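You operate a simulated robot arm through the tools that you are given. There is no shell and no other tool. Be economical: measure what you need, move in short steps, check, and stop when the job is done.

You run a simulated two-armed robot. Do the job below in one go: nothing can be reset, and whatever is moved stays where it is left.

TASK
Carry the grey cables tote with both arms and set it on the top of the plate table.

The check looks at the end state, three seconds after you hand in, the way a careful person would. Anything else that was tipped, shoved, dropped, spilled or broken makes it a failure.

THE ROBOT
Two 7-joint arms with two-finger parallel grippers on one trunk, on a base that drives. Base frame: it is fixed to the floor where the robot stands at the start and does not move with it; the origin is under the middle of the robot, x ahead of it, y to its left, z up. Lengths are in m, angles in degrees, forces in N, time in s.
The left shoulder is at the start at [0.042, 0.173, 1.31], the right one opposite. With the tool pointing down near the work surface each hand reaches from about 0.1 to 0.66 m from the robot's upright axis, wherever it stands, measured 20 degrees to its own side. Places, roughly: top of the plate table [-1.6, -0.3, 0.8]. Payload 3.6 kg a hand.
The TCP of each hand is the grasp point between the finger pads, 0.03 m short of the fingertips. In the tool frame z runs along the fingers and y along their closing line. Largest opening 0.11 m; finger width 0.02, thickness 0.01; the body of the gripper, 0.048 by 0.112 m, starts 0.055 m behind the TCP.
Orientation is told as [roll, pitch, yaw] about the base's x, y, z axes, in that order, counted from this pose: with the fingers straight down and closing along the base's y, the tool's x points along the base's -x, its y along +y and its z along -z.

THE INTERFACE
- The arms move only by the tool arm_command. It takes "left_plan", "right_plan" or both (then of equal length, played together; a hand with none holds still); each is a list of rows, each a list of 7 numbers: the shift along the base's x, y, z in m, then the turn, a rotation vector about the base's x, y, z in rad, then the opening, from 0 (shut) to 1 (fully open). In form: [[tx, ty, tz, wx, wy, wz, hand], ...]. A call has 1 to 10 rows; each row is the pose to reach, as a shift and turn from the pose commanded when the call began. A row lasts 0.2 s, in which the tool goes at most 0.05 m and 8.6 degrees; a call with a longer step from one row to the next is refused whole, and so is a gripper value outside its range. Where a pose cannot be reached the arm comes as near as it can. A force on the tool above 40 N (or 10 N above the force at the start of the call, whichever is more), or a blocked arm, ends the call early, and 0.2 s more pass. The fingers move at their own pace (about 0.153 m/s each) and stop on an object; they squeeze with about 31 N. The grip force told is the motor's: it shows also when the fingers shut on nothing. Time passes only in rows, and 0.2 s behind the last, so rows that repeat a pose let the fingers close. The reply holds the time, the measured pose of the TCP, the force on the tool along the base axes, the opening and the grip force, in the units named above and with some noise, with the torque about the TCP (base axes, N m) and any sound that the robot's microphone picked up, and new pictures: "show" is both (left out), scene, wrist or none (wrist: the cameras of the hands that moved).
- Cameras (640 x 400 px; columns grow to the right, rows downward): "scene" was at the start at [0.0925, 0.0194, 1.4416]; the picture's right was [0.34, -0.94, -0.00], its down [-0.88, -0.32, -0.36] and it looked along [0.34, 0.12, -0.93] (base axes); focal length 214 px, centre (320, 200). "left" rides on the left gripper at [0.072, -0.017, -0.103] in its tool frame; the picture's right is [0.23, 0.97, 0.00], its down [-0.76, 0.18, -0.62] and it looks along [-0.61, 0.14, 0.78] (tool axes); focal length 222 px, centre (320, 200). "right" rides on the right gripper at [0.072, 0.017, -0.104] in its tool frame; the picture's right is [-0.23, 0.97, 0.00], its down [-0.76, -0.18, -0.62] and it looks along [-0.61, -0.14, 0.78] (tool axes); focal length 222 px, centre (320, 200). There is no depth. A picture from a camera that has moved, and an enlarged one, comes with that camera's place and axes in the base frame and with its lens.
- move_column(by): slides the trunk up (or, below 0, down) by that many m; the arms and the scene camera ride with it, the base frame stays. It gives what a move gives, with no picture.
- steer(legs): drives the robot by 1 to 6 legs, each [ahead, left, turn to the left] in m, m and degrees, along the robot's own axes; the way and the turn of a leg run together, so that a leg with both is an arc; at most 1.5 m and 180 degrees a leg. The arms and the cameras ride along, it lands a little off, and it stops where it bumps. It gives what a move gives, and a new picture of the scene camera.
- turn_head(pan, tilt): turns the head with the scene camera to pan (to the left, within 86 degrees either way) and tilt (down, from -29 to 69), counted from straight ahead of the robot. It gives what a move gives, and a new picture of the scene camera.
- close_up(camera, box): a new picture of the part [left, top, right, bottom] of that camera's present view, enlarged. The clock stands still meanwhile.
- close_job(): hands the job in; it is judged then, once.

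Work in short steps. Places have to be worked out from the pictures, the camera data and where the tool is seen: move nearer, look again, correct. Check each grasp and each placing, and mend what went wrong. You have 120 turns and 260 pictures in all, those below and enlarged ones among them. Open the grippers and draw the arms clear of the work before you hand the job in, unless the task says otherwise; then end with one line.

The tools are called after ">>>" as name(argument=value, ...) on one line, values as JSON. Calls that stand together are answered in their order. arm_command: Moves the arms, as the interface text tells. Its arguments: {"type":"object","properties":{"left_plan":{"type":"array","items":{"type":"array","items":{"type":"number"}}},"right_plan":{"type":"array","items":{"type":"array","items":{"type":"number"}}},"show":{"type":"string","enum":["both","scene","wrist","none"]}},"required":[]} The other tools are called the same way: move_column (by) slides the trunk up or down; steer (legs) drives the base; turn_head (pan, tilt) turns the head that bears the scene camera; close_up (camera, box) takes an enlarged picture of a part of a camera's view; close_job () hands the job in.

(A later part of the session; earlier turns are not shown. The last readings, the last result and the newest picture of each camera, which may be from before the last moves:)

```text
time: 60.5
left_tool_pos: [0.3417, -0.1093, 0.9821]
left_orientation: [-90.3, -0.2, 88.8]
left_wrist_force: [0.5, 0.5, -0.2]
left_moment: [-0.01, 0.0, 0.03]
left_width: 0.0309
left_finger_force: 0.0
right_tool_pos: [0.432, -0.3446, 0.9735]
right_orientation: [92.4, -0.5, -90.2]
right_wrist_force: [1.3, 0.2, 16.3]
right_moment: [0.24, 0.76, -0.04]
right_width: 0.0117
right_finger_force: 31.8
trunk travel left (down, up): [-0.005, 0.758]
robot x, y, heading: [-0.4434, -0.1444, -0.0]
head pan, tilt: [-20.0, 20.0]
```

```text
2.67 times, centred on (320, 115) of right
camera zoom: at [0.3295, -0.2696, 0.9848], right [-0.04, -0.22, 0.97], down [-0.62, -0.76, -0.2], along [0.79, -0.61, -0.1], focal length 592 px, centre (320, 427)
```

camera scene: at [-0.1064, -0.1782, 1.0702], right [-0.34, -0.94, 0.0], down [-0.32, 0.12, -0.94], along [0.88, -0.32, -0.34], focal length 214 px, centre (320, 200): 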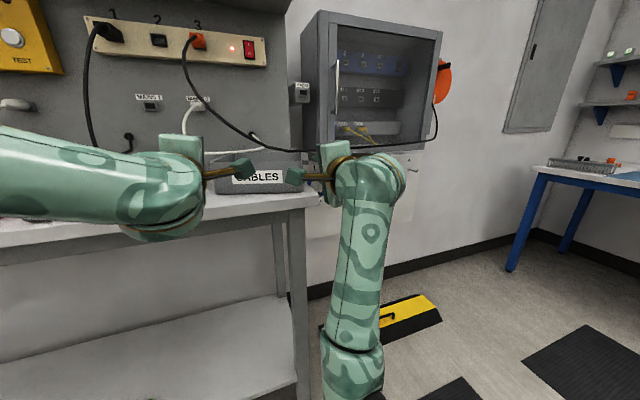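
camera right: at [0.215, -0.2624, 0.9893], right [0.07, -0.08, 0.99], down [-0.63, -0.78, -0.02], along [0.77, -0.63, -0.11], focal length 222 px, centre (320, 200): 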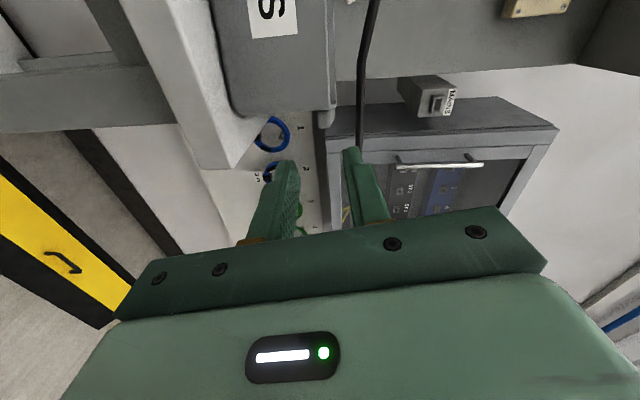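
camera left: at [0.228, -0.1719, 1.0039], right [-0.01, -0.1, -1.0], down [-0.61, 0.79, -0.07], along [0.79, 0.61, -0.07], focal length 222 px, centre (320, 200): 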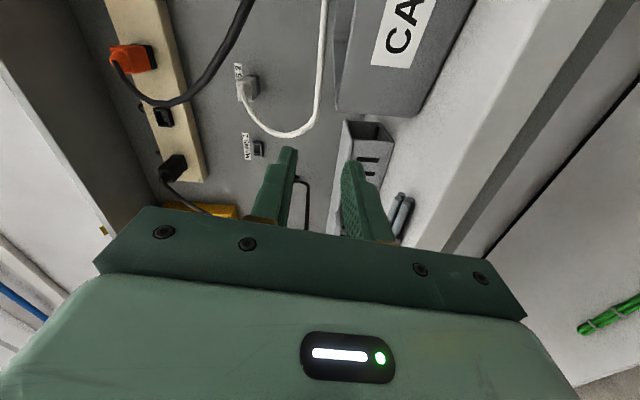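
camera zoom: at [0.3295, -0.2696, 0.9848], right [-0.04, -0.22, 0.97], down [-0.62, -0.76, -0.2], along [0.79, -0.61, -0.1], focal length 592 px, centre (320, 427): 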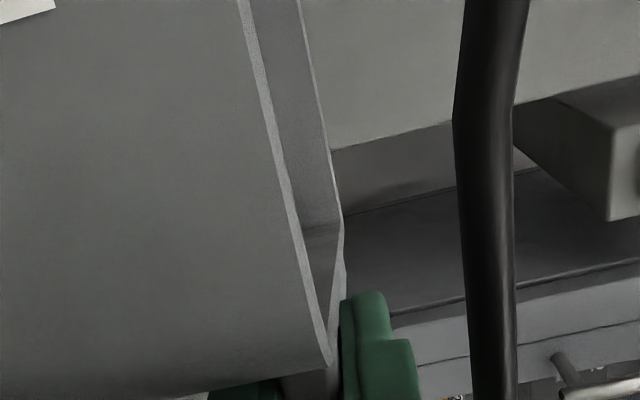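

Right ledge is gripped (0.0117 thick). I relax the vertical preload and shift the left hand outward so the tote can be drawn back past it.

>>> arm_command(left_plan=[[0.005, 0.02, 0.0, 0, 0, 0, 0.28], [0.01, 0.04, 0.0, 0, 0, 0, 0.28], [0.015, 0.055, 0.0, 0, 0, 0, 0.28], [0.015, 0.055, 0.0, 0, 0, 0, 0.28]], right_plan=[[0, 0, 0.001, 0, 0, 0, 0], [0, 0, 0.002, 0, 0, 0, 0], [0, 0, 0.003, 0, 0, 0, 0], [0, 0, 0.004, 0, 0, 0, 0]], show="scene")

```text
time: 61.5
left_tool_pos: [0.3837, -0.0677, 0.9794]
left_orientation: [-90.1, -0.2, 88.9]
left_wrist_force: [-0.4, 0.0, -0.8]
left_moment: [-0.02, 0.0, -0.01]
left_width: 0.0308
left_finger_force: 0.0
left hand out of reach, approached as far as the arm can: row 1, 2, 3, 4
right_tool_pos: [0.4341, -0.3428, 0.9725]
right_orientation: [92.0, -0.6, -90.2]
right_wrist_force: [-2.9, 1.8, 8.6]
right_moment: [0.18, 0.83, -0.05]
right_width: 0.012
right_finger_force: 30.3
trunk travel left (down, up): [-0.005, 0.758]
robot x, y, heading: [-0.4471, -0.1477, -0.2]
head pan, tilt: [-20.0, 20.0]
camera scene: at [-0.1075, -0.1778, 1.0705], right [-0.34, -0.94, 0.0], down [-0.32, 0.12, -0.94], along [0.88, -0.32, -0.34], focal length 214 px, centre (320, 200)
```

scene: 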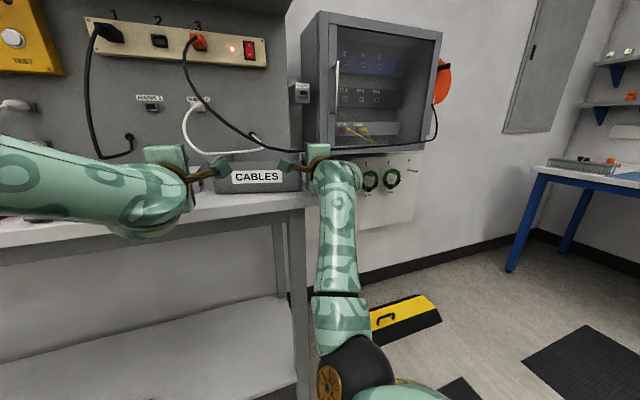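

Now pull the tote back 0.065 m with the right hand while turning it +9.5° to square it.

>>> arm_command(right_plan=[[-0.01, 0, 0.0, 0, 0, 0.0, 0], [-0.02, 0, 0.0, 0, 0, 0.03, 0], [-0.03, 0.001, 0.0, 0, 0, 0.065, 0], [-0.04, 0.002, 0.0, 0, 0, 0.1, 0], [-0.05, 0.003, 0.0, 0, 0, 0.135, 0], [-0.06, 0.003, 0.0, 0, 0, 0.165, 0], [-0.065, 0.003, 0.0, 0, 0, 0.165, 0]], show="both")

>>> close_up(camera="left", box=[200, 0, 520, 200])

```text
time: 63.1
left_tool_pos: [0.3842, -0.0679, 0.979]
left_orientation: [-90.1, -0.3, 88.8]
left_wrist_force: [0.4, 0.1, 0.5]
left_moment: [0.01, 0.0, 0.0]
left_width: 0.0309
left_finger_force: 0.2
right_tool_pos: [0.3705, -0.3403, 0.9733]
right_orientation: [91.8, -0.6, -80.7]
right_wrist_force: [0.4, 0.4, 0.4]
right_moment: [0.06, 0.14, -0.08]
right_width: 0.0121
right_finger_force: 30.9
trunk travel left (down, up): [-0.005, 0.758]
robot x, y, heading: [-0.4412, -0.1458, -0.2]
head pan, tilt: [-20.0, 20.0]
camera scene: at [-0.1062, -0.1783, 1.0701], right [-0.34, -0.94, 0.0], down [-0.32, 0.12, -0.94], along [0.88, -0.32, -0.34], focal length 214 px, centre (320, 200)
camera right: at [0.256, -0.2854, 0.9847], right [0.0, -0.22, 0.98], down [-0.49, -0.85, -0.19], along [0.87, -0.47, -0.11], focal length 222 px, centre (320, 200)
```

scene: 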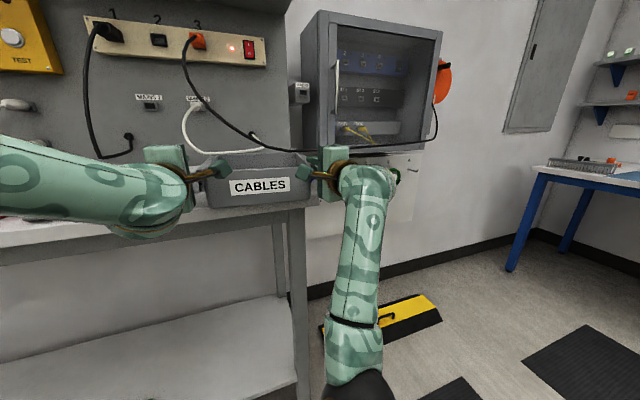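
right: 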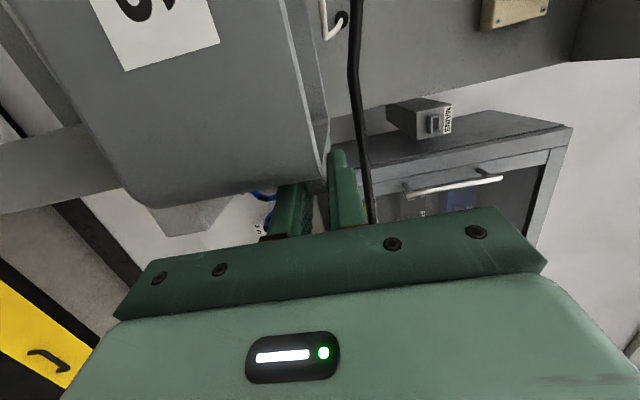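

```text
2.00 times, centred on (360, 100) of left
camera zoom: at [0.2794, -0.1388, 0.9944], right [0.0, -0.22, -0.97], down [-0.61, 0.77, -0.18], along [0.79, 0.59, -0.14], focal length 444 px, centre (240, 400)
```

zoom: 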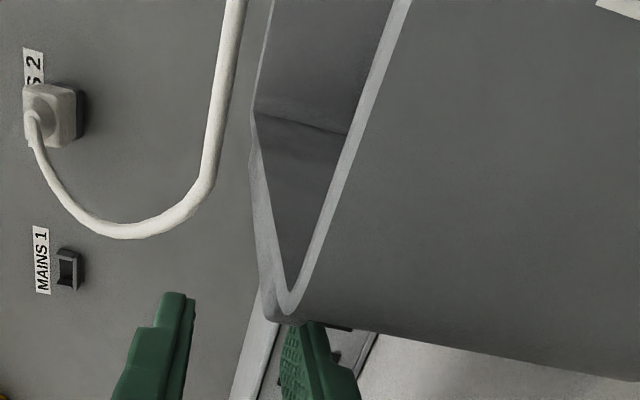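

Tote is squared: front-left rim corner ≈(0.35,−0.107). Now lower the left hand 6 mm and slide it sideways so its fingers straddle the left ledge.

>>> arm_command(left_plan=[[0, 0, -0.006, 0, 0, 0, 0.28], [0, -0.01, -0.006, 0, 0, 0, 0.28], [0, -0.02, -0.006, 0, 0, 0, 0.28]], show="none")

>>> close_up(camera="left", box=[200, 60, 440, 210])

```text
time: 63.9
left_tool_pos: [0.385, -0.0889, 0.9726]
left_orientation: [-90.5, -0.3, 88.6]
left_wrist_force: [0.0, 0.3, -0.7]
left_moment: [0.01, 0.01, -0.01]
left_width: 0.0306
left_finger_force: 0.1
left hand out of reach, approached as far as the arm can: row 1
right_tool_pos: [0.3688, -0.3411, 0.9721]
right_orientation: [91.9, -0.6, -80.9]
right_wrist_force: [0.8, -0.4, -1.5]
right_moment: [-0.04, 0.15, -0.01]
right_width: 0.0117
right_finger_force: 31.4
trunk travel left (down, up): [-0.005, 0.758]
robot x, y, heading: [-0.4405, -0.1455, -0.0]
head pan, tilt: [-20.0, 20.0]
```

```text
2.67 times, centred on (320, 135) of left
camera zoom: at [0.2791, -0.1587, 0.9875], right [0.0, -0.22, -0.97], down [-0.6, 0.78, -0.18], along [0.8, 0.59, -0.13], focal length 592 px, centre (320, 373)
```

zoom: 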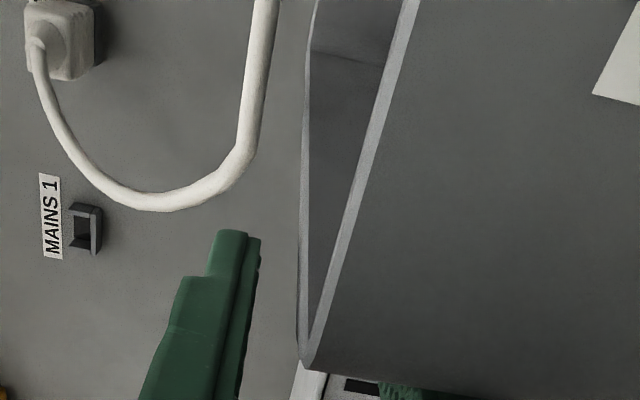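

No contact, upper finger is above and lower below the ledge. Slide 11 mm more and close.

>>> arm_command(left_plan=[[0, -0.006, 0, 0, 0, 0, 0.28], [0, -0.011, 0, 0, 0, 0, 0.28], [0, -0.011, 0, 0, 0, 0, 0.0], [0, -0.011, 0, 0, 0, 0, 0.0], [0, -0.011, 0, 0, 0, 0, 0.0]], show="wrist")

```text
time: 65.1
left_tool_pos: [0.3858, -0.0963, 0.9733]
left_orientation: [-90.7, -0.2, 89.2]
left_wrist_force: [1.5, 35.5, -0.8]
left_moment: [0.08, -0.92, 0.12]
left_width: 0.0123
left_finger_force: 30.7
right_tool_pos: [0.3682, -0.3444, 0.9716]
right_orientation: [91.8, -0.4, -81.2]
right_wrist_force: [-0.3, -36.3, 0.5]
right_moment: [0.06, 1.06, -0.45]
right_width: 0.012
right_finger_force: 31.4
trunk travel left (down, up): [-0.005, 0.758]
robot x, y, heading: [-0.4415, -0.1448, -0.2]
head pan, tilt: [-20.0, 20.0]
camera left: at [0.2804, -0.167, 0.9877], right [0.01, -0.22, -0.97], down [-0.61, 0.77, -0.18], along [0.79, 0.59, -0.13], focal length 222 px, centre (320, 200)
```

left: 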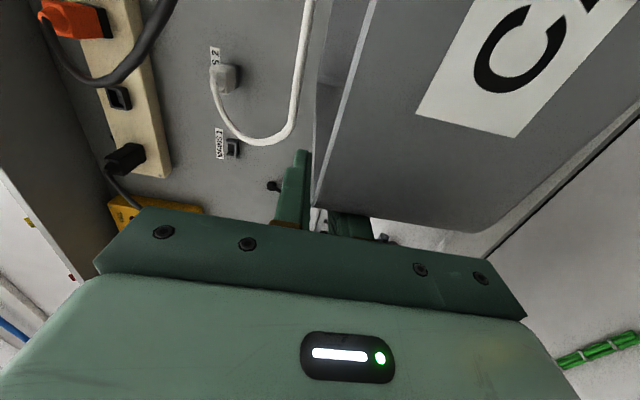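

Both ledges are gripped (0.012). There is a 35 N inward squeeze; I relax it by moving the hands slightly apart.

>>> arm_command(left_plan=[[0, 0.002, 0, 0, 0, 0, 0], [0, 0.004, 0, 0, 0, 0, 0], [0, 0.004, 0, 0, 0, 0, 0]], right_plan=[[0, -0.001, 0, 0, 0, 0, 0], [0, -0.002, 0, 0, 0, 0, 0], [0, -0.002, 0, 0, 0, 0, 0]], show="none")

```text
time: 65.9
left_tool_pos: [0.3847, -0.0957, 0.9725]
left_orientation: [-90.5, -0.3, 88.7]
left_wrist_force: [-1.6, 22.3, 0.8]
left_moment: [-0.04, -1.0, 0.39]
left_width: 0.0119
left_finger_force: 30.7
right_tool_pos: [0.3691, -0.3435, 0.9728]
right_orientation: [92.0, -0.5, -80.8]
right_wrist_force: [-0.2, -22.9, -0.3]
right_moment: [0.07, 1.21, -0.81]
right_width: 0.012
right_finger_force: 30.9
trunk travel left (down, up): [-0.005, 0.758]
robot x, y, heading: [-0.4429, -0.1464, -0.1]
head pan, tilt: [-20.0, 20.0]
```

Squeeze is milder. I lift just 4 mm with the trunk to test the hold (cables are ~2 cm above the rim), then look.

>>> move_column(by=0.005)

>>> turn_head(pan=-15, tilt=10)

>>> close_up(camera="scene", box=[180, 100, 420, 250])

```text
time: 66.4
left_tool_pos: [0.385, -0.0955, 0.9767]
left_orientation: [-90.3, -0.3, 88.6]
left_wrist_force: [-2.3, 20.9, -0.2]
left_moment: [-0.06, -1.04, 0.1]
left_width: 0.012
left_finger_force: 31.2
right_tool_pos: [0.3712, -0.3423, 0.977]
right_orientation: [91.8, -0.6, -80.8]
right_wrist_force: [3.0, -20.6, -2.5]
right_moment: [-0.11, 1.14, -1.06]
right_width: 0.0121
right_finger_force: 31.4
trunk travel left (down, up): [-0.01, 0.753]
robot x, y, heading: [-0.4454, -0.1467, -0.3]
head pan, tilt: [-20.0, 20.0]
```

```text
time: 67.1
left_tool_pos: [0.3845, -0.0965, 0.9772]
left_orientation: [-90.5, -0.2, 88.6]
left_wrist_force: [-5.8, 18.3, -0.7]
left_moment: [-0.07, -0.98, -0.37]
left_width: 0.012
left_finger_force: 31.3
right_tool_pos: [0.3702, -0.342, 0.9771]
right_orientation: [91.8, -0.5, -80.7]
right_wrist_force: [5.4, -17.7, -2.0]
right_moment: [-0.09, 1.08, -1.15]
right_width: 0.0118
right_finger_force: 30.9
trunk travel left (down, up): [-0.01, 0.753]
robot x, y, heading: [-0.4432, -0.146, -0.1]
head pan, tilt: [-15.0, 10.0]
camera scene: at [-0.1068, -0.1706, 1.0917], right [-0.26, -0.97, 0.0], down [-0.17, 0.05, -0.98], along [0.95, -0.26, -0.18], focal length 214 px, centre (320, 200)
```

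scene: 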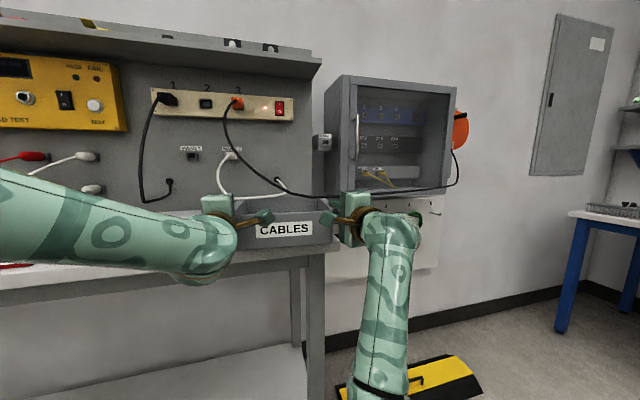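

```text
2.67 times, centred on (300, 175) of scene
camera zoom: at [-0.1068, -0.1706, 1.0917], right [-0.26, -0.97, 0.0], down [-0.17, 0.05, -0.98], along [0.95, -0.26, -0.18], focal length 572 px, centre (373, 267)
```

zoom: 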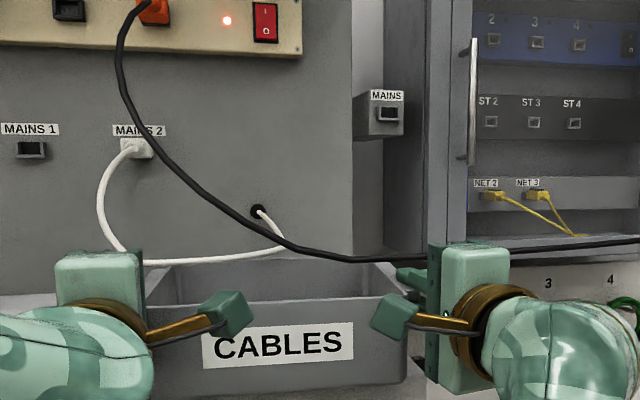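

The tote is lifted and held level. I swing it out to the right, off the table end and under the cable, by turning the base in small steps.

>>> steer(legs=[[-0.01, 0, -5]])

>>> close_up(camera="scene", box=[180, 100, 420, 250])

```text
time: 68.0
left_tool_pos: [0.3757, -0.1676, 0.9762]
left_orientation: [-90.6, -0.4, 83.6]
left_wrist_force: [-3.5, 15.3, -1.3]
left_moment: [-0.07, -0.98, -0.64]
left_width: 0.012
left_finger_force: 30.9
right_tool_pos: [0.3395, -0.412, 0.9779]
right_orientation: [92.0, -0.4, -85.7]
right_wrist_force: [4.8, -15.9, -1.5]
right_moment: [0.04, 1.11, -1.04]
right_width: 0.0119
right_finger_force: 31.5
trunk travel left (down, up): [-0.01, 0.753]
robot x, y, heading: [-0.4509, -0.1456, -5.4]
head pan, tilt: [-15.0, 10.0]
camera scene: at [-0.1205, -0.1994, 1.0918], right [-0.35, -0.94, 0.0], down [-0.16, 0.06, -0.98], along [0.92, -0.34, -0.17], focal length 214 px, centre (320, 200)
```

scene: 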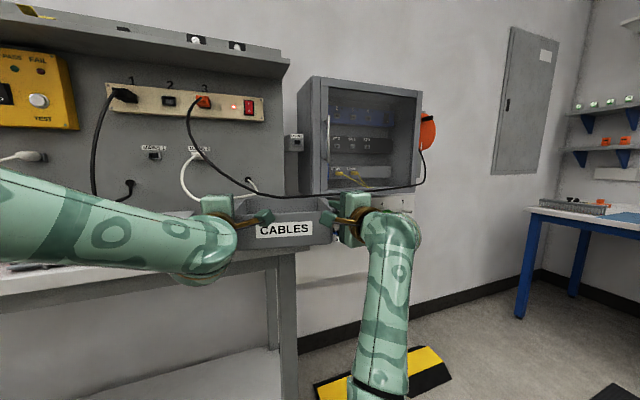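

```text
2.67 times, centred on (300, 175) of scene
camera zoom: at [-0.1205, -0.1994, 1.0918], right [-0.35, -0.94, 0.0], down [-0.16, 0.06, -0.98], along [0.92, -0.34, -0.17], focal length 572 px, centre (373, 267)
```

zoom: 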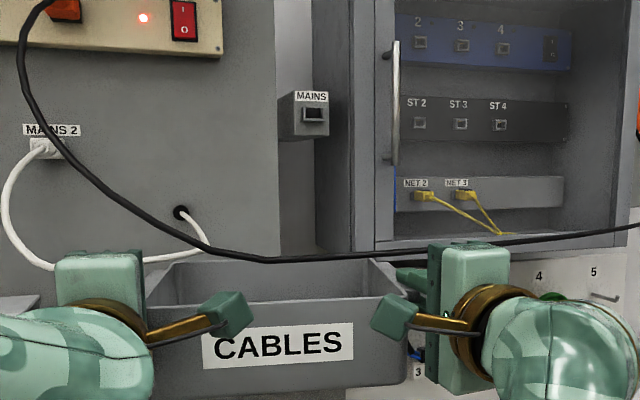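

Smooth, cables untouched. Continue turning right.

>>> steer(legs=[[0, 0, -8]])

>>> steer(legs=[[0, 0, -8]])

```text
time: 69.0
left_tool_pos: [0.365, -0.2838, 0.9769]
left_orientation: [-90.5, -0.3, 75.5]
left_wrist_force: [-1.3, 0.2, -1.0]
left_moment: [-0.29, -0.93, -0.16]
left_width: 0.0121
left_finger_force: 30.4
right_tool_pos: [0.2931, -0.5216, 0.9768]
right_orientation: [91.9, -0.5, -93.9]
right_wrist_force: [0.9, -1.7, -2.0]
right_moment: [0.23, 1.08, -0.05]
right_width: 0.012
right_finger_force: 30.9
trunk travel left (down, up): [-0.01, 0.753]
robot x, y, heading: [-0.4533, -0.1492, -13.3]
head pan, tilt: [-15.0, 10.0]
camera scene: at [-0.1312, -0.2453, 1.0917], right [-0.47, -0.88, 0.0], down [-0.15, 0.08, -0.98], along [0.87, -0.47, -0.17], focal length 214 px, centre (320, 200)
```

scene: 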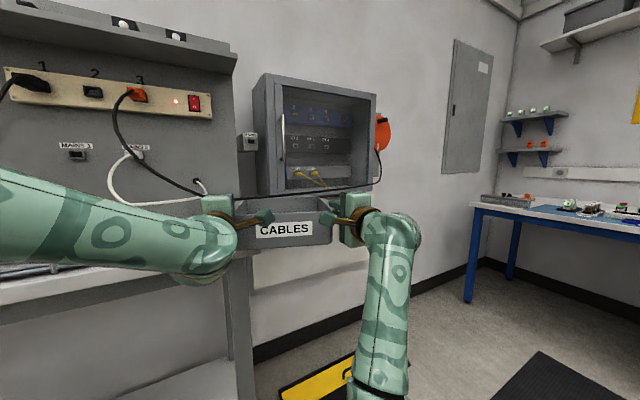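

```text
time: 70.0
left_tool_pos: [0.3359, -0.3969, 0.9766]
left_orientation: [-90.5, -0.2, 67.5]
left_wrist_force: [0.5, 0.0, -0.9]
left_moment: [-0.36, -0.88, -0.05]
left_width: 0.0118
left_finger_force: 31.2
right_tool_pos: [0.2346, -0.6222, 0.977]
right_orientation: [91.9, -0.5, -101.9]
right_wrist_force: [0.1, 0.3, -0.7]
right_moment: [0.47, 0.99, 0.04]
right_width: 0.0117
right_finger_force: 30.9
trunk travel left (down, up): [-0.01, 0.753]
robot x, y, heading: [-0.4534, -0.1458, -21.2]
head pan, tilt: [-15.0, 10.0]
camera scene: at [-0.1484, -0.2889, 1.0917], right [-0.59, -0.81, 0.0], down [-0.14, 0.1, -0.98], along [0.79, -0.58, -0.17], focal length 214 px, centre (320, 200)
```

scene: 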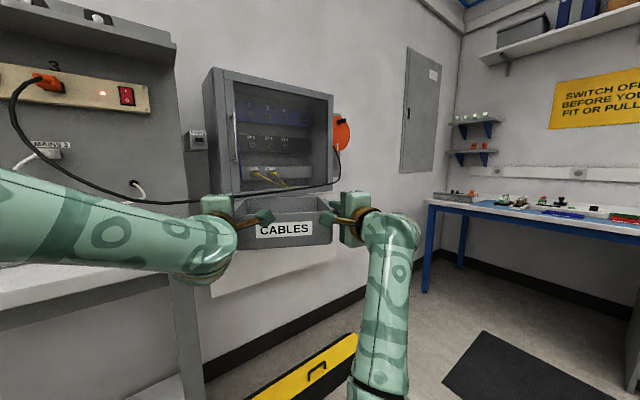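

Clear of the bench; continue turning to get fully out from under the cable.

>>> steer(legs=[[0, 0, -12]])

>>> steer(legs=[[0, 0, -15]])

```text
time: 71.2
left_tool_pos: [0.2657, -0.5573, 0.978]
left_orientation: [-90.5, -0.3, 55.4]
left_wrist_force: [0.9, 0.7, -1.3]
left_moment: [-0.5, -0.76, -0.03]
left_width: 0.0118
left_finger_force: 30.9
right_tool_pos: [0.1184, -0.7556, 0.9758]
right_orientation: [91.9, -0.5, -114.1]
right_wrist_force: [0.2, -0.6, -0.3]
right_moment: [0.64, 0.83, -0.02]
right_width: 0.0119
right_finger_force: 31.2
trunk travel left (down, up): [-0.01, 0.753]
robot x, y, heading: [-0.4529, -0.1451, -33.4]
head pan, tilt: [-15.0, 10.0]
camera scene: at [-0.1854, -0.3491, 1.0917], right [-0.75, -0.66, 0.0], down [-0.12, 0.13, -0.98], along [0.65, -0.74, -0.17], focal length 214 px, centre (320, 200)
```

scene: 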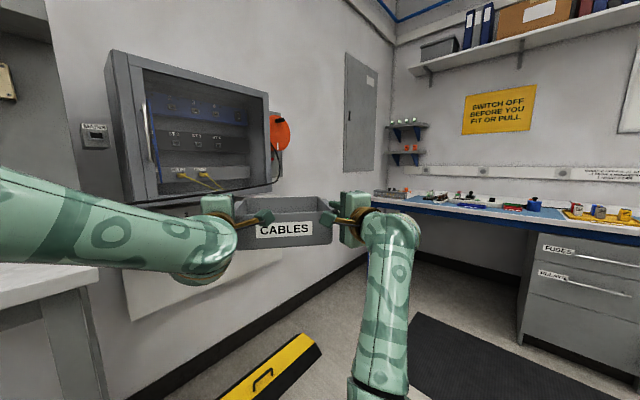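

```text
time: 72.5
left_tool_pos: [0.1365, -0.7292, 0.9766]
left_orientation: [-90.5, -0.4, 40.6]
left_wrist_force: [0.3, -0.6, -0.9]
left_moment: [-0.63, -0.61, -0.02]
left_width: 0.012
left_finger_force: 30.3
right_tool_pos: [-0.0569, -0.8817, 0.9763]
right_orientation: [91.9, -0.5, -129.0]
right_wrist_force: [-0.6, 0.5, -0.9]
right_moment: [0.84, 0.64, 0.0]
right_width: 0.0123
right_finger_force: 31.0
trunk travel left (down, up): [-0.01, 0.753]
robot x, y, heading: [-0.4553, -0.1494, -48.1]
head pan, tilt: [-15.0, 10.0]
camera scene: at [-0.2468, -0.4104, 1.0917], right [-0.89, -0.45, 0.0], down [-0.08, 0.16, -0.98], along [0.44, -0.88, -0.17], focal length 214 px, centre (320, 200)
```

scene: 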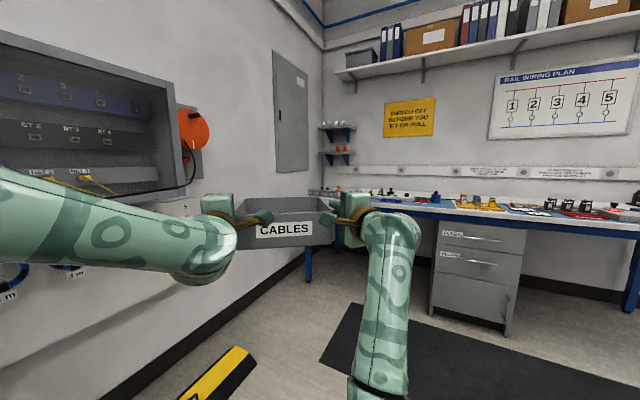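

Tote is free of the bench and cables. I look right to locate the plate table before raising and turning.

>>> turn_head(pan=-80, tilt=15)

>>> turn_head(pan=-30, tilt=55)

```text
time: 73.9
left_tool_pos: [0.1364, -0.7271, 0.977]
left_orientation: [-90.6, -0.2, 40.5]
left_wrist_force: [0.3, 0.6, -2.1]
left_moment: [-0.63, -0.56, 0.01]
left_width: 0.0121
left_finger_force: 30.4
right_tool_pos: [-0.0568, -0.8816, 0.9764]
right_orientation: [91.9, -0.5, -129.0]
right_wrist_force: [0.0, -1.2, -0.8]
right_moment: [0.8, 0.62, 0.0]
right_width: 0.012
right_finger_force: 30.6
trunk travel left (down, up): [-0.01, 0.753]
robot x, y, heading: [-0.4522, -0.1454, -48.4]
head pan, tilt: [-80.0, 15.0]
camera scene: at [-0.3462, -0.4005, 1.0837], right [-0.79, 0.62, 0.0], down [0.16, 0.2, -0.97], along [-0.6, -0.76, -0.26], focal length 214 px, centre (320, 200)
```

scene: 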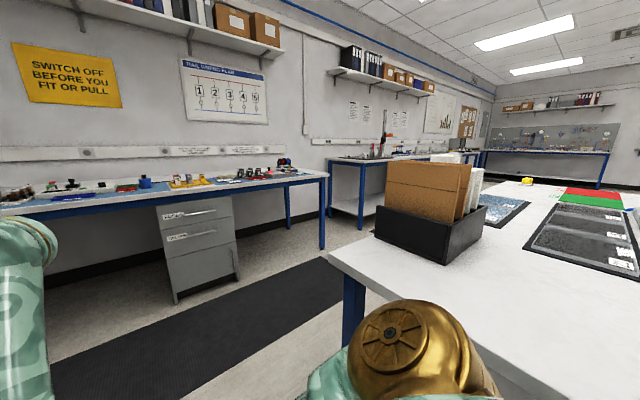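

```text
time: 75.0
left_tool_pos: [0.1356, -0.7276, 0.9775]
left_orientation: [-90.6, -0.2, 40.5]
left_wrist_force: [-0.2, 1.0, -0.7]
left_moment: [-0.64, -0.6, -0.24]
left_width: 0.0117
left_finger_force: 30.8
right_tool_pos: [-0.0581, -0.8813, 0.9761]
right_orientation: [91.9, -0.5, -129.0]
right_wrist_force: [0.7, -2.5, -1.3]
right_moment: [0.81, 0.57, -0.12]
right_width: 0.0119
right_finger_force: 31.5
trunk travel left (down, up): [-0.01, 0.753]
robot x, y, heading: [-0.4568, -0.1453, -48.4]
head pan, tilt: [-30.0, 55.0]
camera scene: at [-0.2739, -0.3977, 1.0235], right [-0.98, -0.2, 0.0], down [-0.17, 0.8, -0.57], along [0.12, -0.56, -0.82], focal length 214 px, centre (320, 200)
```

scene: 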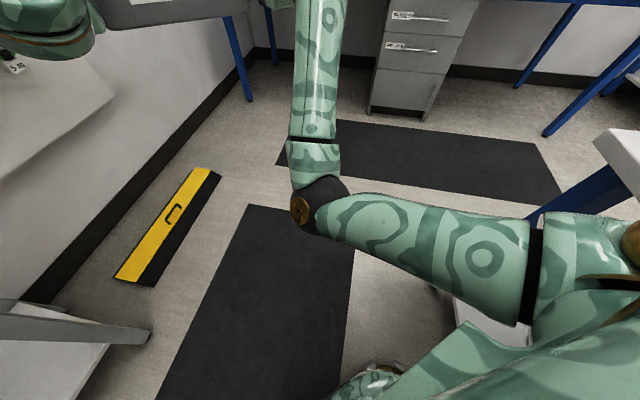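

The plate table's near edge is at x≈−0.68 with a free area at x −0.7…−1.1, y>−0.5, between the black file box and the plates. I raise the trunk 0.4 m so the arms clear the table, turn to −90°, and sidestep toward the aisle middle.

>>> move_column(by=0.4)

>>> turn_head(pan=0, tilt=35)

>>> steer(legs=[[0, 0, -20], [0, 0, -21.5]])

```text
time: 78.9
left_tool_pos: [0.1107, -0.7008, 1.4377]
left_orientation: [-94.9, -0.4, 40.3]
left_wrist_force: [-10.3, -10.7, -8.2]
left_moment: [1.12, 0.51, -0.09]
left_width: 0.0156
left_finger_force: 30.9
right_tool_pos: [-0.0574, -0.8818, 1.3773]
right_orientation: [91.8, -0.5, -128.8]
right_wrist_force: [10.3, 11.1, 5.3]
right_moment: [-0.48, -0.99, 0.19]
right_width: 0.015
right_finger_force: 31.0
trunk travel left (down, up): [-0.41, 0.353]
robot x, y, heading: [-0.4533, -0.1445, -48.3]
head pan, tilt: [-30.0, 55.0]
```

```text
time: 79.8
left_tool_pos: [0.1105, -0.6995, 1.439]
left_orientation: [-95.1, -0.3, 40.5]
left_wrist_force: [-10.7, -10.6, -7.5]
left_moment: [1.06, 0.63, -0.12]
left_width: 0.0154
left_finger_force: 31.3
right_tool_pos: [-0.0576, -0.8824, 1.3779]
right_orientation: [91.7, -0.6, -129.0]
right_wrist_force: [9.5, 10.3, 5.2]
right_moment: [-0.42, -0.95, 0.03]
right_width: 0.014
right_finger_force: 31.0
trunk travel left (down, up): [-0.41, 0.353]
robot x, y, heading: [-0.453, -0.1467, -48.4]
head pan, tilt: [0.0, 35.0]
camera scene: at [-0.3637, -0.2427, 1.47], right [-0.75, -0.66, 0.0], down [-0.38, 0.43, -0.82], along [0.54, -0.61, -0.57], focal length 214 px, centre (320, 200)
```

scene: 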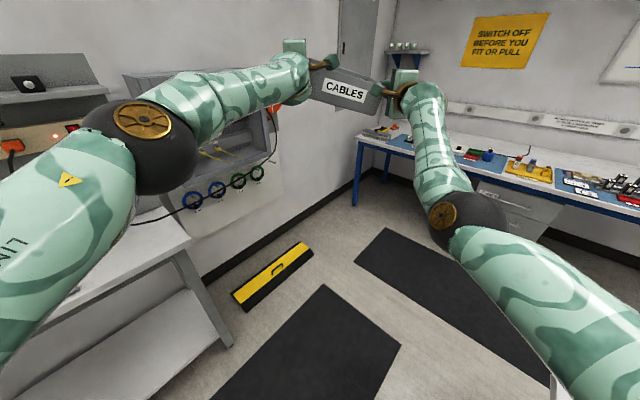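

```text
time: 82.5
left_tool_pos: [-0.3998, -0.935, 1.4387]
left_orientation: [-95.2, -0.3, -1.2]
left_wrist_force: [-6.8, -0.8, -5.8]
left_moment: [1.15, -0.22, 0.02]
left_width: 0.015
left_finger_force: 30.9
right_tool_pos: [-0.6484, -0.958, 1.3769]
right_orientation: [91.9, -0.4, -170.7]
right_wrist_force: [6.9, 0.0, 2.9]
right_moment: [-0.92, -0.46, -0.12]
right_width: 0.0142
right_finger_force: 30.7
trunk travel left (down, up): [-0.41, 0.353]
robot x, y, heading: [-0.4537, -0.1461, -90.2]
head pan, tilt: [0.0, 35.0]
camera scene: at [-0.451, -0.2757, 1.47], right [-1.0, 0.0, 0.0], down [0.0, 0.57, -0.82], along [0.0, -0.82, -0.57], focal length 214 px, centre (320, 200)
```

scene: 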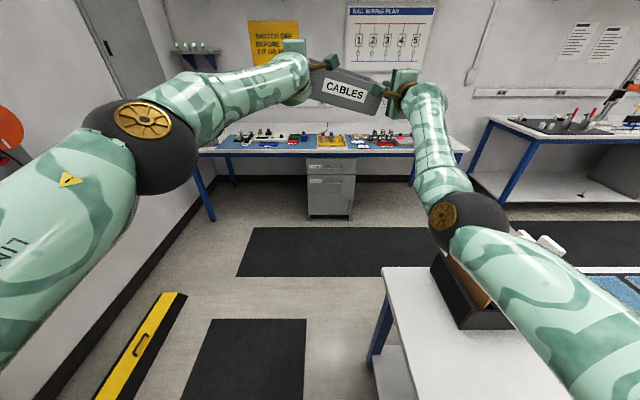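

The left hand drifted up ~6 cm and back while raising, tilting the tote. I level it by raising the right hand and drawing it back accordingly, slowly.

>>> arm_command(right_plan=[[0.001, 0.006, 0.01, 0, 0, 0, 0], [0.001, 0.012, 0.02, 0, 0, 0, 0], [0.002, 0.018, 0.03, 0, 0, 0, 0], [0.002, 0.024, 0.04, 0, 0, 0, 0], [0.002, 0.03, 0.05, 0, 0, 0, 0], [0.002, 0.036, 0.06, 0, 0, 0, 0]], show="both")

```text
time: 83.9
left_tool_pos: [-0.3985, -0.9336, 1.4396]
left_orientation: [-95.1, -0.3, -1.0]
left_wrist_force: [21.0, 4.3, -2.7]
left_moment: [1.13, -0.06, -0.22]
left_width: 0.0131
left_finger_force: 31.0
right_tool_pos: [-0.6471, -0.922, 1.4374]
right_orientation: [91.8, -0.6, -170.7]
right_wrist_force: [-20.6, -5.1, -0.3]
right_moment: [-0.98, -0.4, -1.35]
right_width: 0.0117
right_finger_force: 30.8
trunk travel left (down, up): [-0.41, 0.353]
robot x, y, heading: [-0.4521, -0.1443, -90.0]
head pan, tilt: [0.0, 35.0]
camera scene: at [-0.4504, -0.2753, 1.4701], right [-1.0, 0.0, 0.0], down [0.0, 0.57, -0.82], along [0.0, -0.82, -0.57], focal length 214 px, centre (320, 200)
camera right: at [-0.5907, -0.807, 1.45], right [-0.22, 0.0, 0.98], down [-0.85, 0.49, -0.19], along [-0.47, -0.87, -0.11], focal length 222 px, centre (320, 200)
```

scene: 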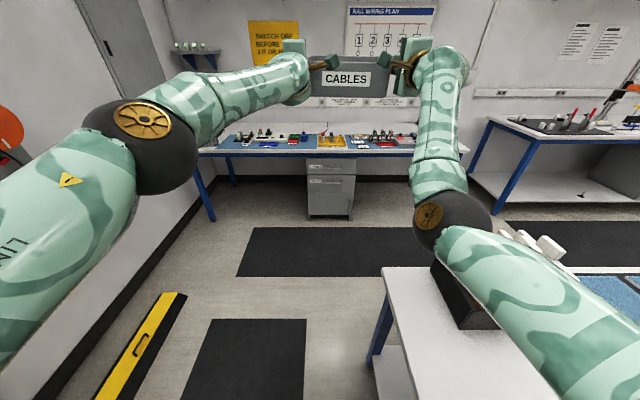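
right: 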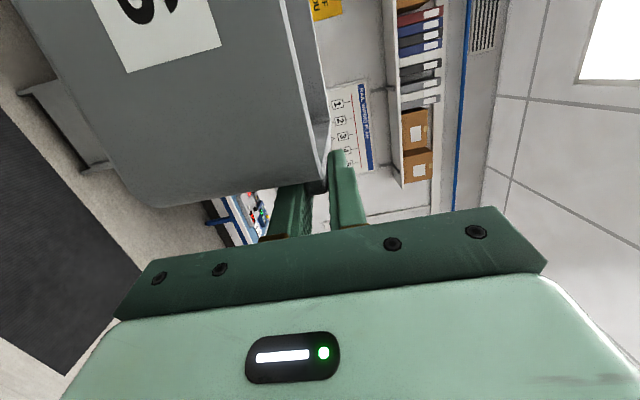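

Level again. I relax the squeeze and test whether both hands can move closer to the robot and lower together (needed for the low table).

>>> arm_command(left_plan=[[0.001, 0, 0, 0, 0, 0, 0], [0.001, 0.01, -0.002, 0, 0, 0, 0], [0.001, 0.02, -0.004, 0, 0, 0, 0], [0.001, 0.03, -0.006, 0, 0, 0, 0]], right_plan=[[-0.002, 0, 0, 0, 0, 0, 0], [-0.002, 0.01, -0.002, 0, 0, 0, 0], [-0.002, 0.02, -0.004, 0, 0, 0, 0], [-0.002, 0.03, -0.006, 0, 0, 0, 0]], show="scene")

```text
time: 84.9
left_tool_pos: [-0.3982, -0.9034, 1.4326]
left_orientation: [-95.2, -0.4, -1.2]
left_wrist_force: [10.1, -2.1, -3.2]
left_moment: [1.15, -0.11, 0.63]
left_width: 0.0128
left_finger_force: 31.1
right_tool_pos: [-0.6459, -0.8914, 1.4317]
right_orientation: [92.0, -0.6, -170.6]
right_wrist_force: [-9.9, 3.2, 0.3]
right_moment: [-1.03, -0.31, -0.07]
right_width: 0.0122
right_finger_force: 31.0
trunk travel left (down, up): [-0.41, 0.353]
robot x, y, heading: [-0.4472, -0.1452, -90.2]
head pan, tilt: [0.0, 35.0]
camera scene: at [-0.4502, -0.2749, 1.4701], right [-1.0, 0.0, 0.0], down [0.0, 0.57, -0.82], along [0.0, -0.82, -0.57], focal length 214 px, centre (320, 200)
```

scene: 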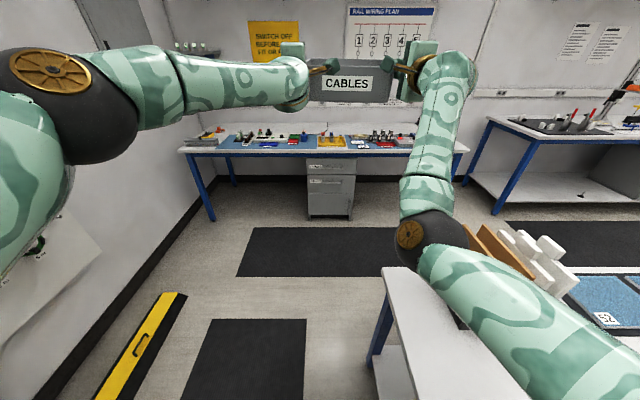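

Both follow freely now. Continue inward and down.

>>> arm_command(left_plan=[[0, 0.01, -0.01, 0, 0, 0, 0], [0, 0.02, -0.02, 0, 0, 0, 0], [0, 0.03, -0.03, 0, 0, 0, 0], [0, 0.04, -0.04, 0, 0, 0, 0], [0, 0.05, -0.05, 0, 0, 0, 0], [0, 0.06, -0.06, 0, 0, 0, 0]], right_plan=[[0, 0.01, -0.01, 0, 0, 0, 0], [0, 0.02, -0.02, 0, 0, 0, 0], [0, 0.03, -0.03, 0, 0, 0, 0], [0, 0.04, -0.04, 0, 0, 0, 0], [0, 0.05, -0.05, 0, 0, 0, 0], [0, 0.06, -0.06, 0, 0, 0, 0]], show="scene")

```text
time: 86.1
left_tool_pos: [-0.4044, -0.8603, 1.3908]
left_orientation: [-94.4, -0.5, -0.5]
left_wrist_force: [3.2, 2.7, -5.4]
left_moment: [0.91, -0.53, -0.81]
left_width: 0.0127
left_finger_force: 31.1
left hand out of reach, approached as far as the arm can: row 4, 5, 6
right_tool_pos: [-0.6532, -0.8421, 1.3814]
right_orientation: [92.1, -0.3, -171.5]
right_wrist_force: [-2.3, -2.0, 3.1]
right_moment: [-0.81, -0.49, 0.13]
right_width: 0.012
right_finger_force: 30.9
trunk travel left (down, up): [-0.41, 0.353]
robot x, y, heading: [-0.4556, -0.144, -90.0]
head pan, tilt: [0.0, 35.0]
stopped in row 6 (left hand): the force on the tool passed its limit at 44 N (the readings are from after the stop); the commanded pose is now the measured one
camera scene: at [-0.4507, -0.2753, 1.4701], right [-1.0, 0.0, 0.0], down [0.0, 0.57, -0.82], along [0.0, -0.82, -0.57], focal length 214 px, centre (320, 200)
```

scene: 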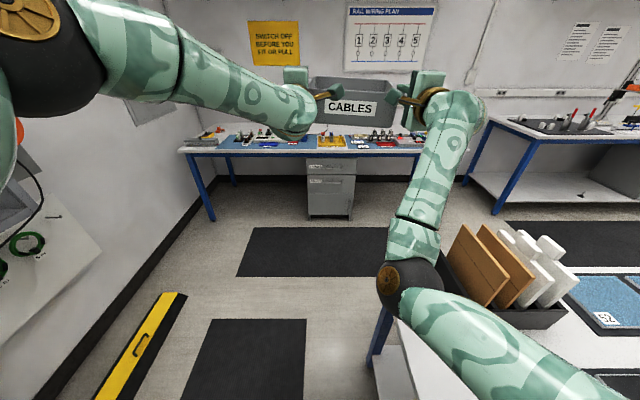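

The left hand has a lower height bound that drops as it comes closer to the robot. I bring both hands further in first, then down in a shallower ratio.

>>> arm_command(left_plan=[[0, 0.01, 0, 0, 0, 0, 0], [0, 0.02, 0, 0, 0, 0, 0], [0, 0.03, 0, 0, 0, 0, 0], [0, 0.04, 0, 0, 0, 0, 0], [0, 0.05, 0, 0, 0, 0, 0], [0, 0.06, 0, 0, 0, 0, 0]], right_plan=[[0, 0.01, 0.002, 0, 0, 0, 0], [0, 0.02, 0.004, 0, 0, 0, 0], [0, 0.03, 0.006, 0, 0, 0, 0], [0, 0.04, 0.008, 0, 0, 0, 0], [0, 0.05, 0.008, 0, 0, 0, 0], [0, 0.06, 0.008, 0, 0, 0, 0]], show="none")

```text
time: 87.6
left_tool_pos: [-0.4076, -0.802, 1.3971]
left_orientation: [-94.2, -0.4, 0.2]
left_wrist_force: [2.3, 0.8, -4.2]
left_moment: [0.96, -0.54, -0.67]
left_width: 0.0123
left_finger_force: 30.5
left hand out of reach, approached as far as the arm can: row 3, 4, 5, 6
right_tool_pos: [-0.6565, -0.781, 1.3913]
right_orientation: [92.1, -0.3, -172.0]
right_wrist_force: [-2.9, -1.9, 2.1]
right_moment: [-0.91, -0.36, 0.24]
right_width: 0.012
right_finger_force: 31.0
trunk travel left (down, up): [-0.41, 0.353]
robot x, y, heading: [-0.4522, -0.1448, -90.1]
head pan, tilt: [0.0, 35.0]
stopped in row 6 (left hand): the force on the tool passed its limit at 40 N (the readings are from after the stop); the commanded pose is now the measured one
```

Coming closer doesn't help; the left wrist likely is bend-limited. I test a clockwise yaw of the tote (both hands together), which aligns the left hand with its forearm, while also moving forward a bit.

>>> arm_command(left_plan=[[-0.0005, -0.018, 0, 0, 0, -0.0625, 0], [-0.002, -0.0354, 0, 0, 0, -0.125, 0], [-0.004, -0.053, 0, 0, 0, -0.1875, 0], [-0.0065, -0.0705, 0, 0, 0, -0.25, 0]], right_plan=[[0.0005, -0.002, 0.001, 0, 0, -0.0625, 0], [0.002, -0.0046, 0.002, 0, 0, -0.125, 0], [0.004, -0.007, 0.003, 0, 0, -0.1875, 0], [0.0065, -0.0095, 0.004, 0, 0, -0.25, 0]], show="none")

>>> arm_command(left_plan=[[0, 0, -0.01, 0, 0, 0, 0], [0, 0, -0.02, 0, 0, 0, 0], [0, 0, -0.03, 0, 0, 0, 0], [0, 0, -0.04, 0, 0, 0, 0]], right_plan=[[0, 0, -0.01, 0, 0, 0, 0], [0, 0, -0.02, 0, 0, 0, 0], [0, 0, -0.03, 0, 0, 0, 0], [0, 0, -0.04, 0, 0, 0, 0]], show="scene")

```text
time: 88.6
left_tool_pos: [-0.415, -0.826, 1.4002]
left_orientation: [-91.9, -0.5, -4.0]
left_wrist_force: [2.8, 2.2, -5.3]
left_moment: [0.25, -0.49, -0.69]
left_width: 0.0117
left_finger_force: 30.8
left hand out of reach, approached as far as the arm can: row 1, 2, 3, 4
right_tool_pos: [-0.657, -0.7917, 1.3923]
right_orientation: [91.9, -0.2, 173.7]
right_wrist_force: [-3.2, -1.9, 2.1]
right_moment: [-0.25, -0.64, 0.0]
right_width: 0.0121
right_finger_force: 31.4
trunk travel left (down, up): [-0.41, 0.353]
robot x, y, heading: [-0.451, -0.1485, -90.2]
head pan, tilt: [0.0, 35.0]
stopped in row 4 (left hand): the force on the tool passed its limit at 54 N (the readings are from after the stop); the commanded pose is now the measured one
```

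```text
time: 89.6
left_tool_pos: [-0.4216, -0.8318, 1.3761]
left_orientation: [-91.7, -0.5, -3.0]
left_wrist_force: [2.9, 3.3, -6.1]
left_moment: [-0.29, -0.71, -0.76]
left_width: 0.0123
left_finger_force: 31.2
left hand out of reach, approached as far as the arm can: row 2, 3, 4
right_tool_pos: [-0.664, -0.7915, 1.3545]
right_orientation: [91.5, -0.4, 172.9]
right_wrist_force: [-3.1, -3.1, 4.8]
right_moment: [0.22, -0.68, -0.02]
right_width: 0.0127
right_finger_force: 30.8
trunk travel left (down, up): [-0.41, 0.353]
robot x, y, heading: [-0.4532, -0.1411, -90.1]
head pan, tilt: [0.0, 35.0]
stopped in row 4 (left hand): the force on the tool passed its limit at 43 N (the readings are from after the stop); the commanded pose is now the measured one
camera scene: at [-0.4504, -0.2759, 1.47], right [-1.0, 0.0, 0.0], down [0.0, 0.57, -0.82], along [0.0, -0.82, -0.57], focal length 214 px, centre (320, 200)
```

scene: 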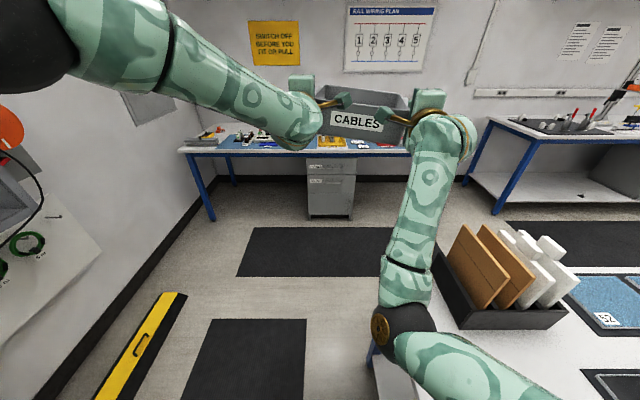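

Clockwise yaw is the blocked direction, so I try counter-clockwise, also re-levelling the right side.

>>> arm_command(left_plan=[[0.0, 0.0, 0, 0, 0, 0.05, 0], [0.0, 0.0, 0, 0, 0, 0.1, 0], [0.0, 0, 0, 0, 0, 0.15, 0], [0.001, 0, 0, 0, 0, 0.2, 0], [0.001, 0, 0, 0, 0, 0.25, 0]], right_plan=[[0, -0.012, 0.005, 0, 0, 0.05, 0], [0, -0.024, 0.009, 0, 0, 0.1, 0], [0, -0.036, 0.013, 0, 0, 0.15, 0], [-0.001, -0.048, 0.017, 0, 0, 0.2, 0], [-0.001, -0.06, 0.021, 0, 0, 0.25, 0]], show="none")

>>> arm_command(left_plan=[[0, 0, -0.01, 0, 0, 0, 0], [0, 0, -0.02, 0, 0, 0, 0], [0, 0, -0.03, 0, 0, 0, 0]], right_plan=[[0, 0, -0.01, 0, 0, 0, 0], [0, 0, -0.02, 0, 0, 0, 0], [0, 0, -0.03, 0, 0, 0, 0]], show="scene")

```text
time: 90.8
left_tool_pos: [-0.4201, -0.8309, 1.3779]
left_orientation: [-91.9, -0.3, 11.6]
left_wrist_force: [15.1, -2.5, -1.7]
left_moment: [0.2, 0.07, 0.82]
left_width: 0.0119
left_finger_force: 31.1
right_tool_pos: [-0.6642, -0.8511, 1.3744]
right_orientation: [91.5, -0.4, -172.7]
right_wrist_force: [-14.5, 0.8, -0.6]
right_moment: [0.01, -0.39, -0.23]
right_width: 0.0118
right_finger_force: 31.0
trunk travel left (down, up): [-0.41, 0.353]
robot x, y, heading: [-0.4503, -0.1468, -90.1]
head pan, tilt: [0.0, 35.0]
```

```text
time: 91.6
left_tool_pos: [-0.4211, -0.8312, 1.3471]
left_orientation: [-91.8, -0.3, 11.5]
left_wrist_force: [19.4, 5.1, -2.7]
left_moment: [0.23, 0.04, -0.25]
left_width: 0.0119
left_finger_force: 31.2
right_tool_pos: [-0.6656, -0.8512, 1.3454]
right_orientation: [91.4, -0.4, -172.8]
right_wrist_force: [-19.9, -5.5, 0.1]
right_moment: [-0.07, -0.37, -0.74]
right_width: 0.012
right_finger_force: 30.9
trunk travel left (down, up): [-0.41, 0.353]
robot x, y, heading: [-0.4551, -0.1484, -90.0]
head pan, tilt: [0.0, 35.0]
camera scene: at [-0.4505, -0.276, 1.47], right [-1.0, 0.0, 0.0], down [0.0, 0.57, -0.82], along [0.0, -0.82, -0.57], focal length 214 px, centre (320, 200)
```

scene: 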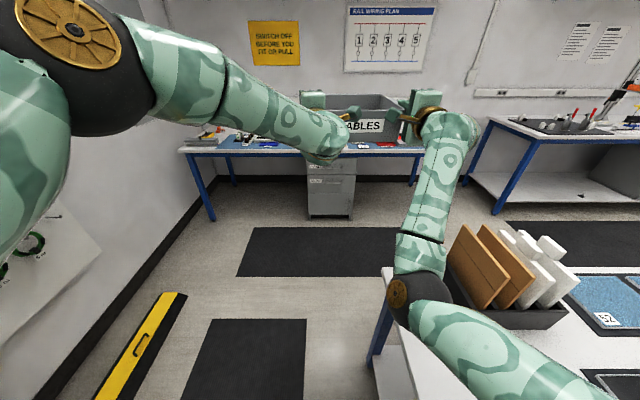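

That freed it: both lowered 3 cm with no limit. Continue lowering with a bit more counter-clockwise yaw, and ease the squeeze.

>>> arm_command(left_plan=[[0.002, 0.004, -0.01, 0, 0, 0.035, 0], [0.003, 0.009, -0.02, 0, 0, 0.07, 0], [0.004, 0.013, -0.03, 0, 0, 0.105, 0], [0.004, 0.018, -0.04, 0, 0, 0.14, 0], [0.004, 0.018, -0.05, 0, 0, 0.14, 0], [0.004, 0.018, -0.06, 0, 0, 0.14, 0]], right_plan=[[-0.001, -0.004, -0.01, 0, 0, 0.035, 0], [-0.002, -0.009, -0.02, 0, 0, 0.07, 0], [-0.002, -0.013, -0.03, 0, 0, 0.105, 0], [-0.002, -0.018, -0.04, 0, 0, 0.14, 0], [-0.002, -0.018, -0.05, 0, 0, 0.14, 0], [-0.002, -0.018, -0.06, 0, 0, 0.14, 0]], show="scene")

```text
time: 93.0
left_tool_pos: [-0.417, -0.8124, 1.2875]
left_orientation: [-91.8, -0.5, 19.3]
left_wrist_force: [-24.5, -3.7, -2.3]
left_moment: [0.38, 0.14, -0.34]
left_width: 0.0118
left_finger_force: 30.6
right_tool_pos: [-0.6647, -0.8692, 1.2847]
right_orientation: [91.5, -0.3, -164.5]
right_wrist_force: [25.0, 3.8, -1.7]
right_moment: [-0.22, -0.28, 0.12]
right_width: 0.0119
right_finger_force: 31.1
trunk travel left (down, up): [-0.41, 0.353]
robot x, y, heading: [-0.4528, -0.1493, -89.9]
head pan, tilt: [0.0, 35.0]
camera scene: at [-0.4507, -0.276, 1.47], right [-1.0, 0.0, 0.0], down [0.0, 0.57, -0.82], along [0.0, -0.82, -0.57], focal length 214 px, centre (320, 200)
```

scene: 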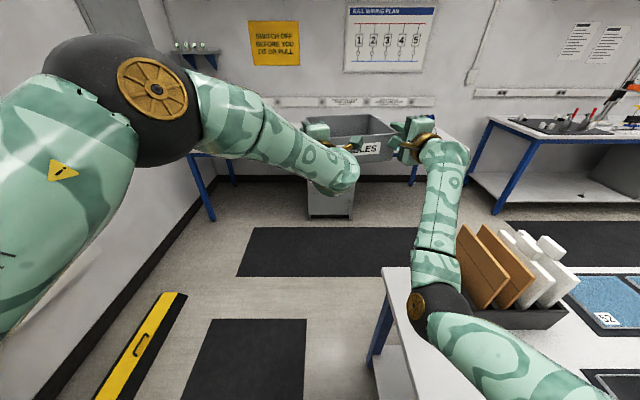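

Hands are now below shoulder height with the tote level; ease the stretch, then move the robot to the middle of the aisle.

>>> arm_command(left_plan=[[-0.002, 0, 0, 0, 0, 0, 0], [-0.004, -0.001, -0.002, 0, 0, 0, 0], [-0.005, -0.001, -0.003, 0, 0, 0, 0]], show="none")

>>> steer(legs=[[0, 0.35, 0], [0.13, 0, 0]])

```text
time: 93.8
left_tool_pos: [-0.4205, -0.8128, 1.2845]
left_orientation: [-91.9, -0.3, 19.6]
left_wrist_force: [-5.0, 2.7, -1.0]
left_moment: [0.32, 0.13, -1.04]
left_width: 0.0118
left_finger_force: 31.1
right_tool_pos: [-0.6684, -0.8693, 1.2864]
right_orientation: [91.5, -0.4, -164.9]
right_wrist_force: [5.0, -1.9, -2.7]
right_moment: [-0.18, 0.06, 0.12]
right_width: 0.0118
right_finger_force: 31.1
trunk travel left (down, up): [-0.41, 0.353]
robot x, y, heading: [-0.4533, -0.1478, -90.1]
head pan, tilt: [0.0, 35.0]
```

```text
time: 97.0
left_tool_pos: [-0.0703, -0.9451, 1.2849]
left_orientation: [-91.8, -0.3, 19.3]
left_wrist_force: [24.0, 2.9, -0.8]
left_moment: [0.29, 0.17, 0.46]
left_width: 0.0116
left_finger_force: 31.5
right_tool_pos: [-0.3156, -0.9984, 1.2853]
right_orientation: [91.5, -0.3, -164.9]
right_wrist_force: [-23.7, -3.6, -1.4]
right_moment: [-0.18, -0.03, -0.12]
right_width: 0.0118
right_finger_force: 30.8
trunk travel left (down, up): [-0.41, 0.353]
robot x, y, heading: [-0.0978, -0.2781, -89.8]
head pan, tilt: [0.0, 35.0]
camera scene: at [-0.0984, -0.4078, 1.47], right [-1.0, 0.0, 0.0], down [0.0, 0.57, -0.82], along [0.0, -0.82, -0.57], focal length 214 px, centre (320, 200)
```

scene: 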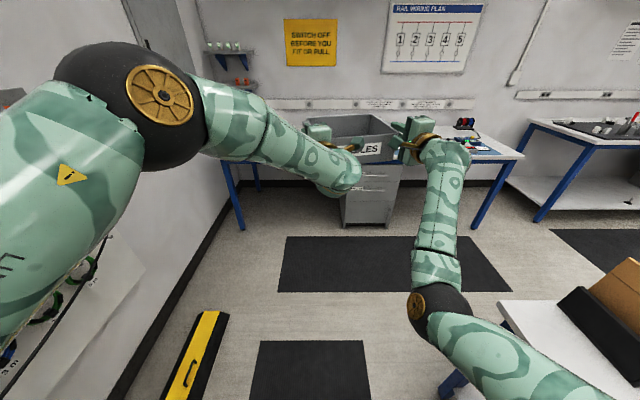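

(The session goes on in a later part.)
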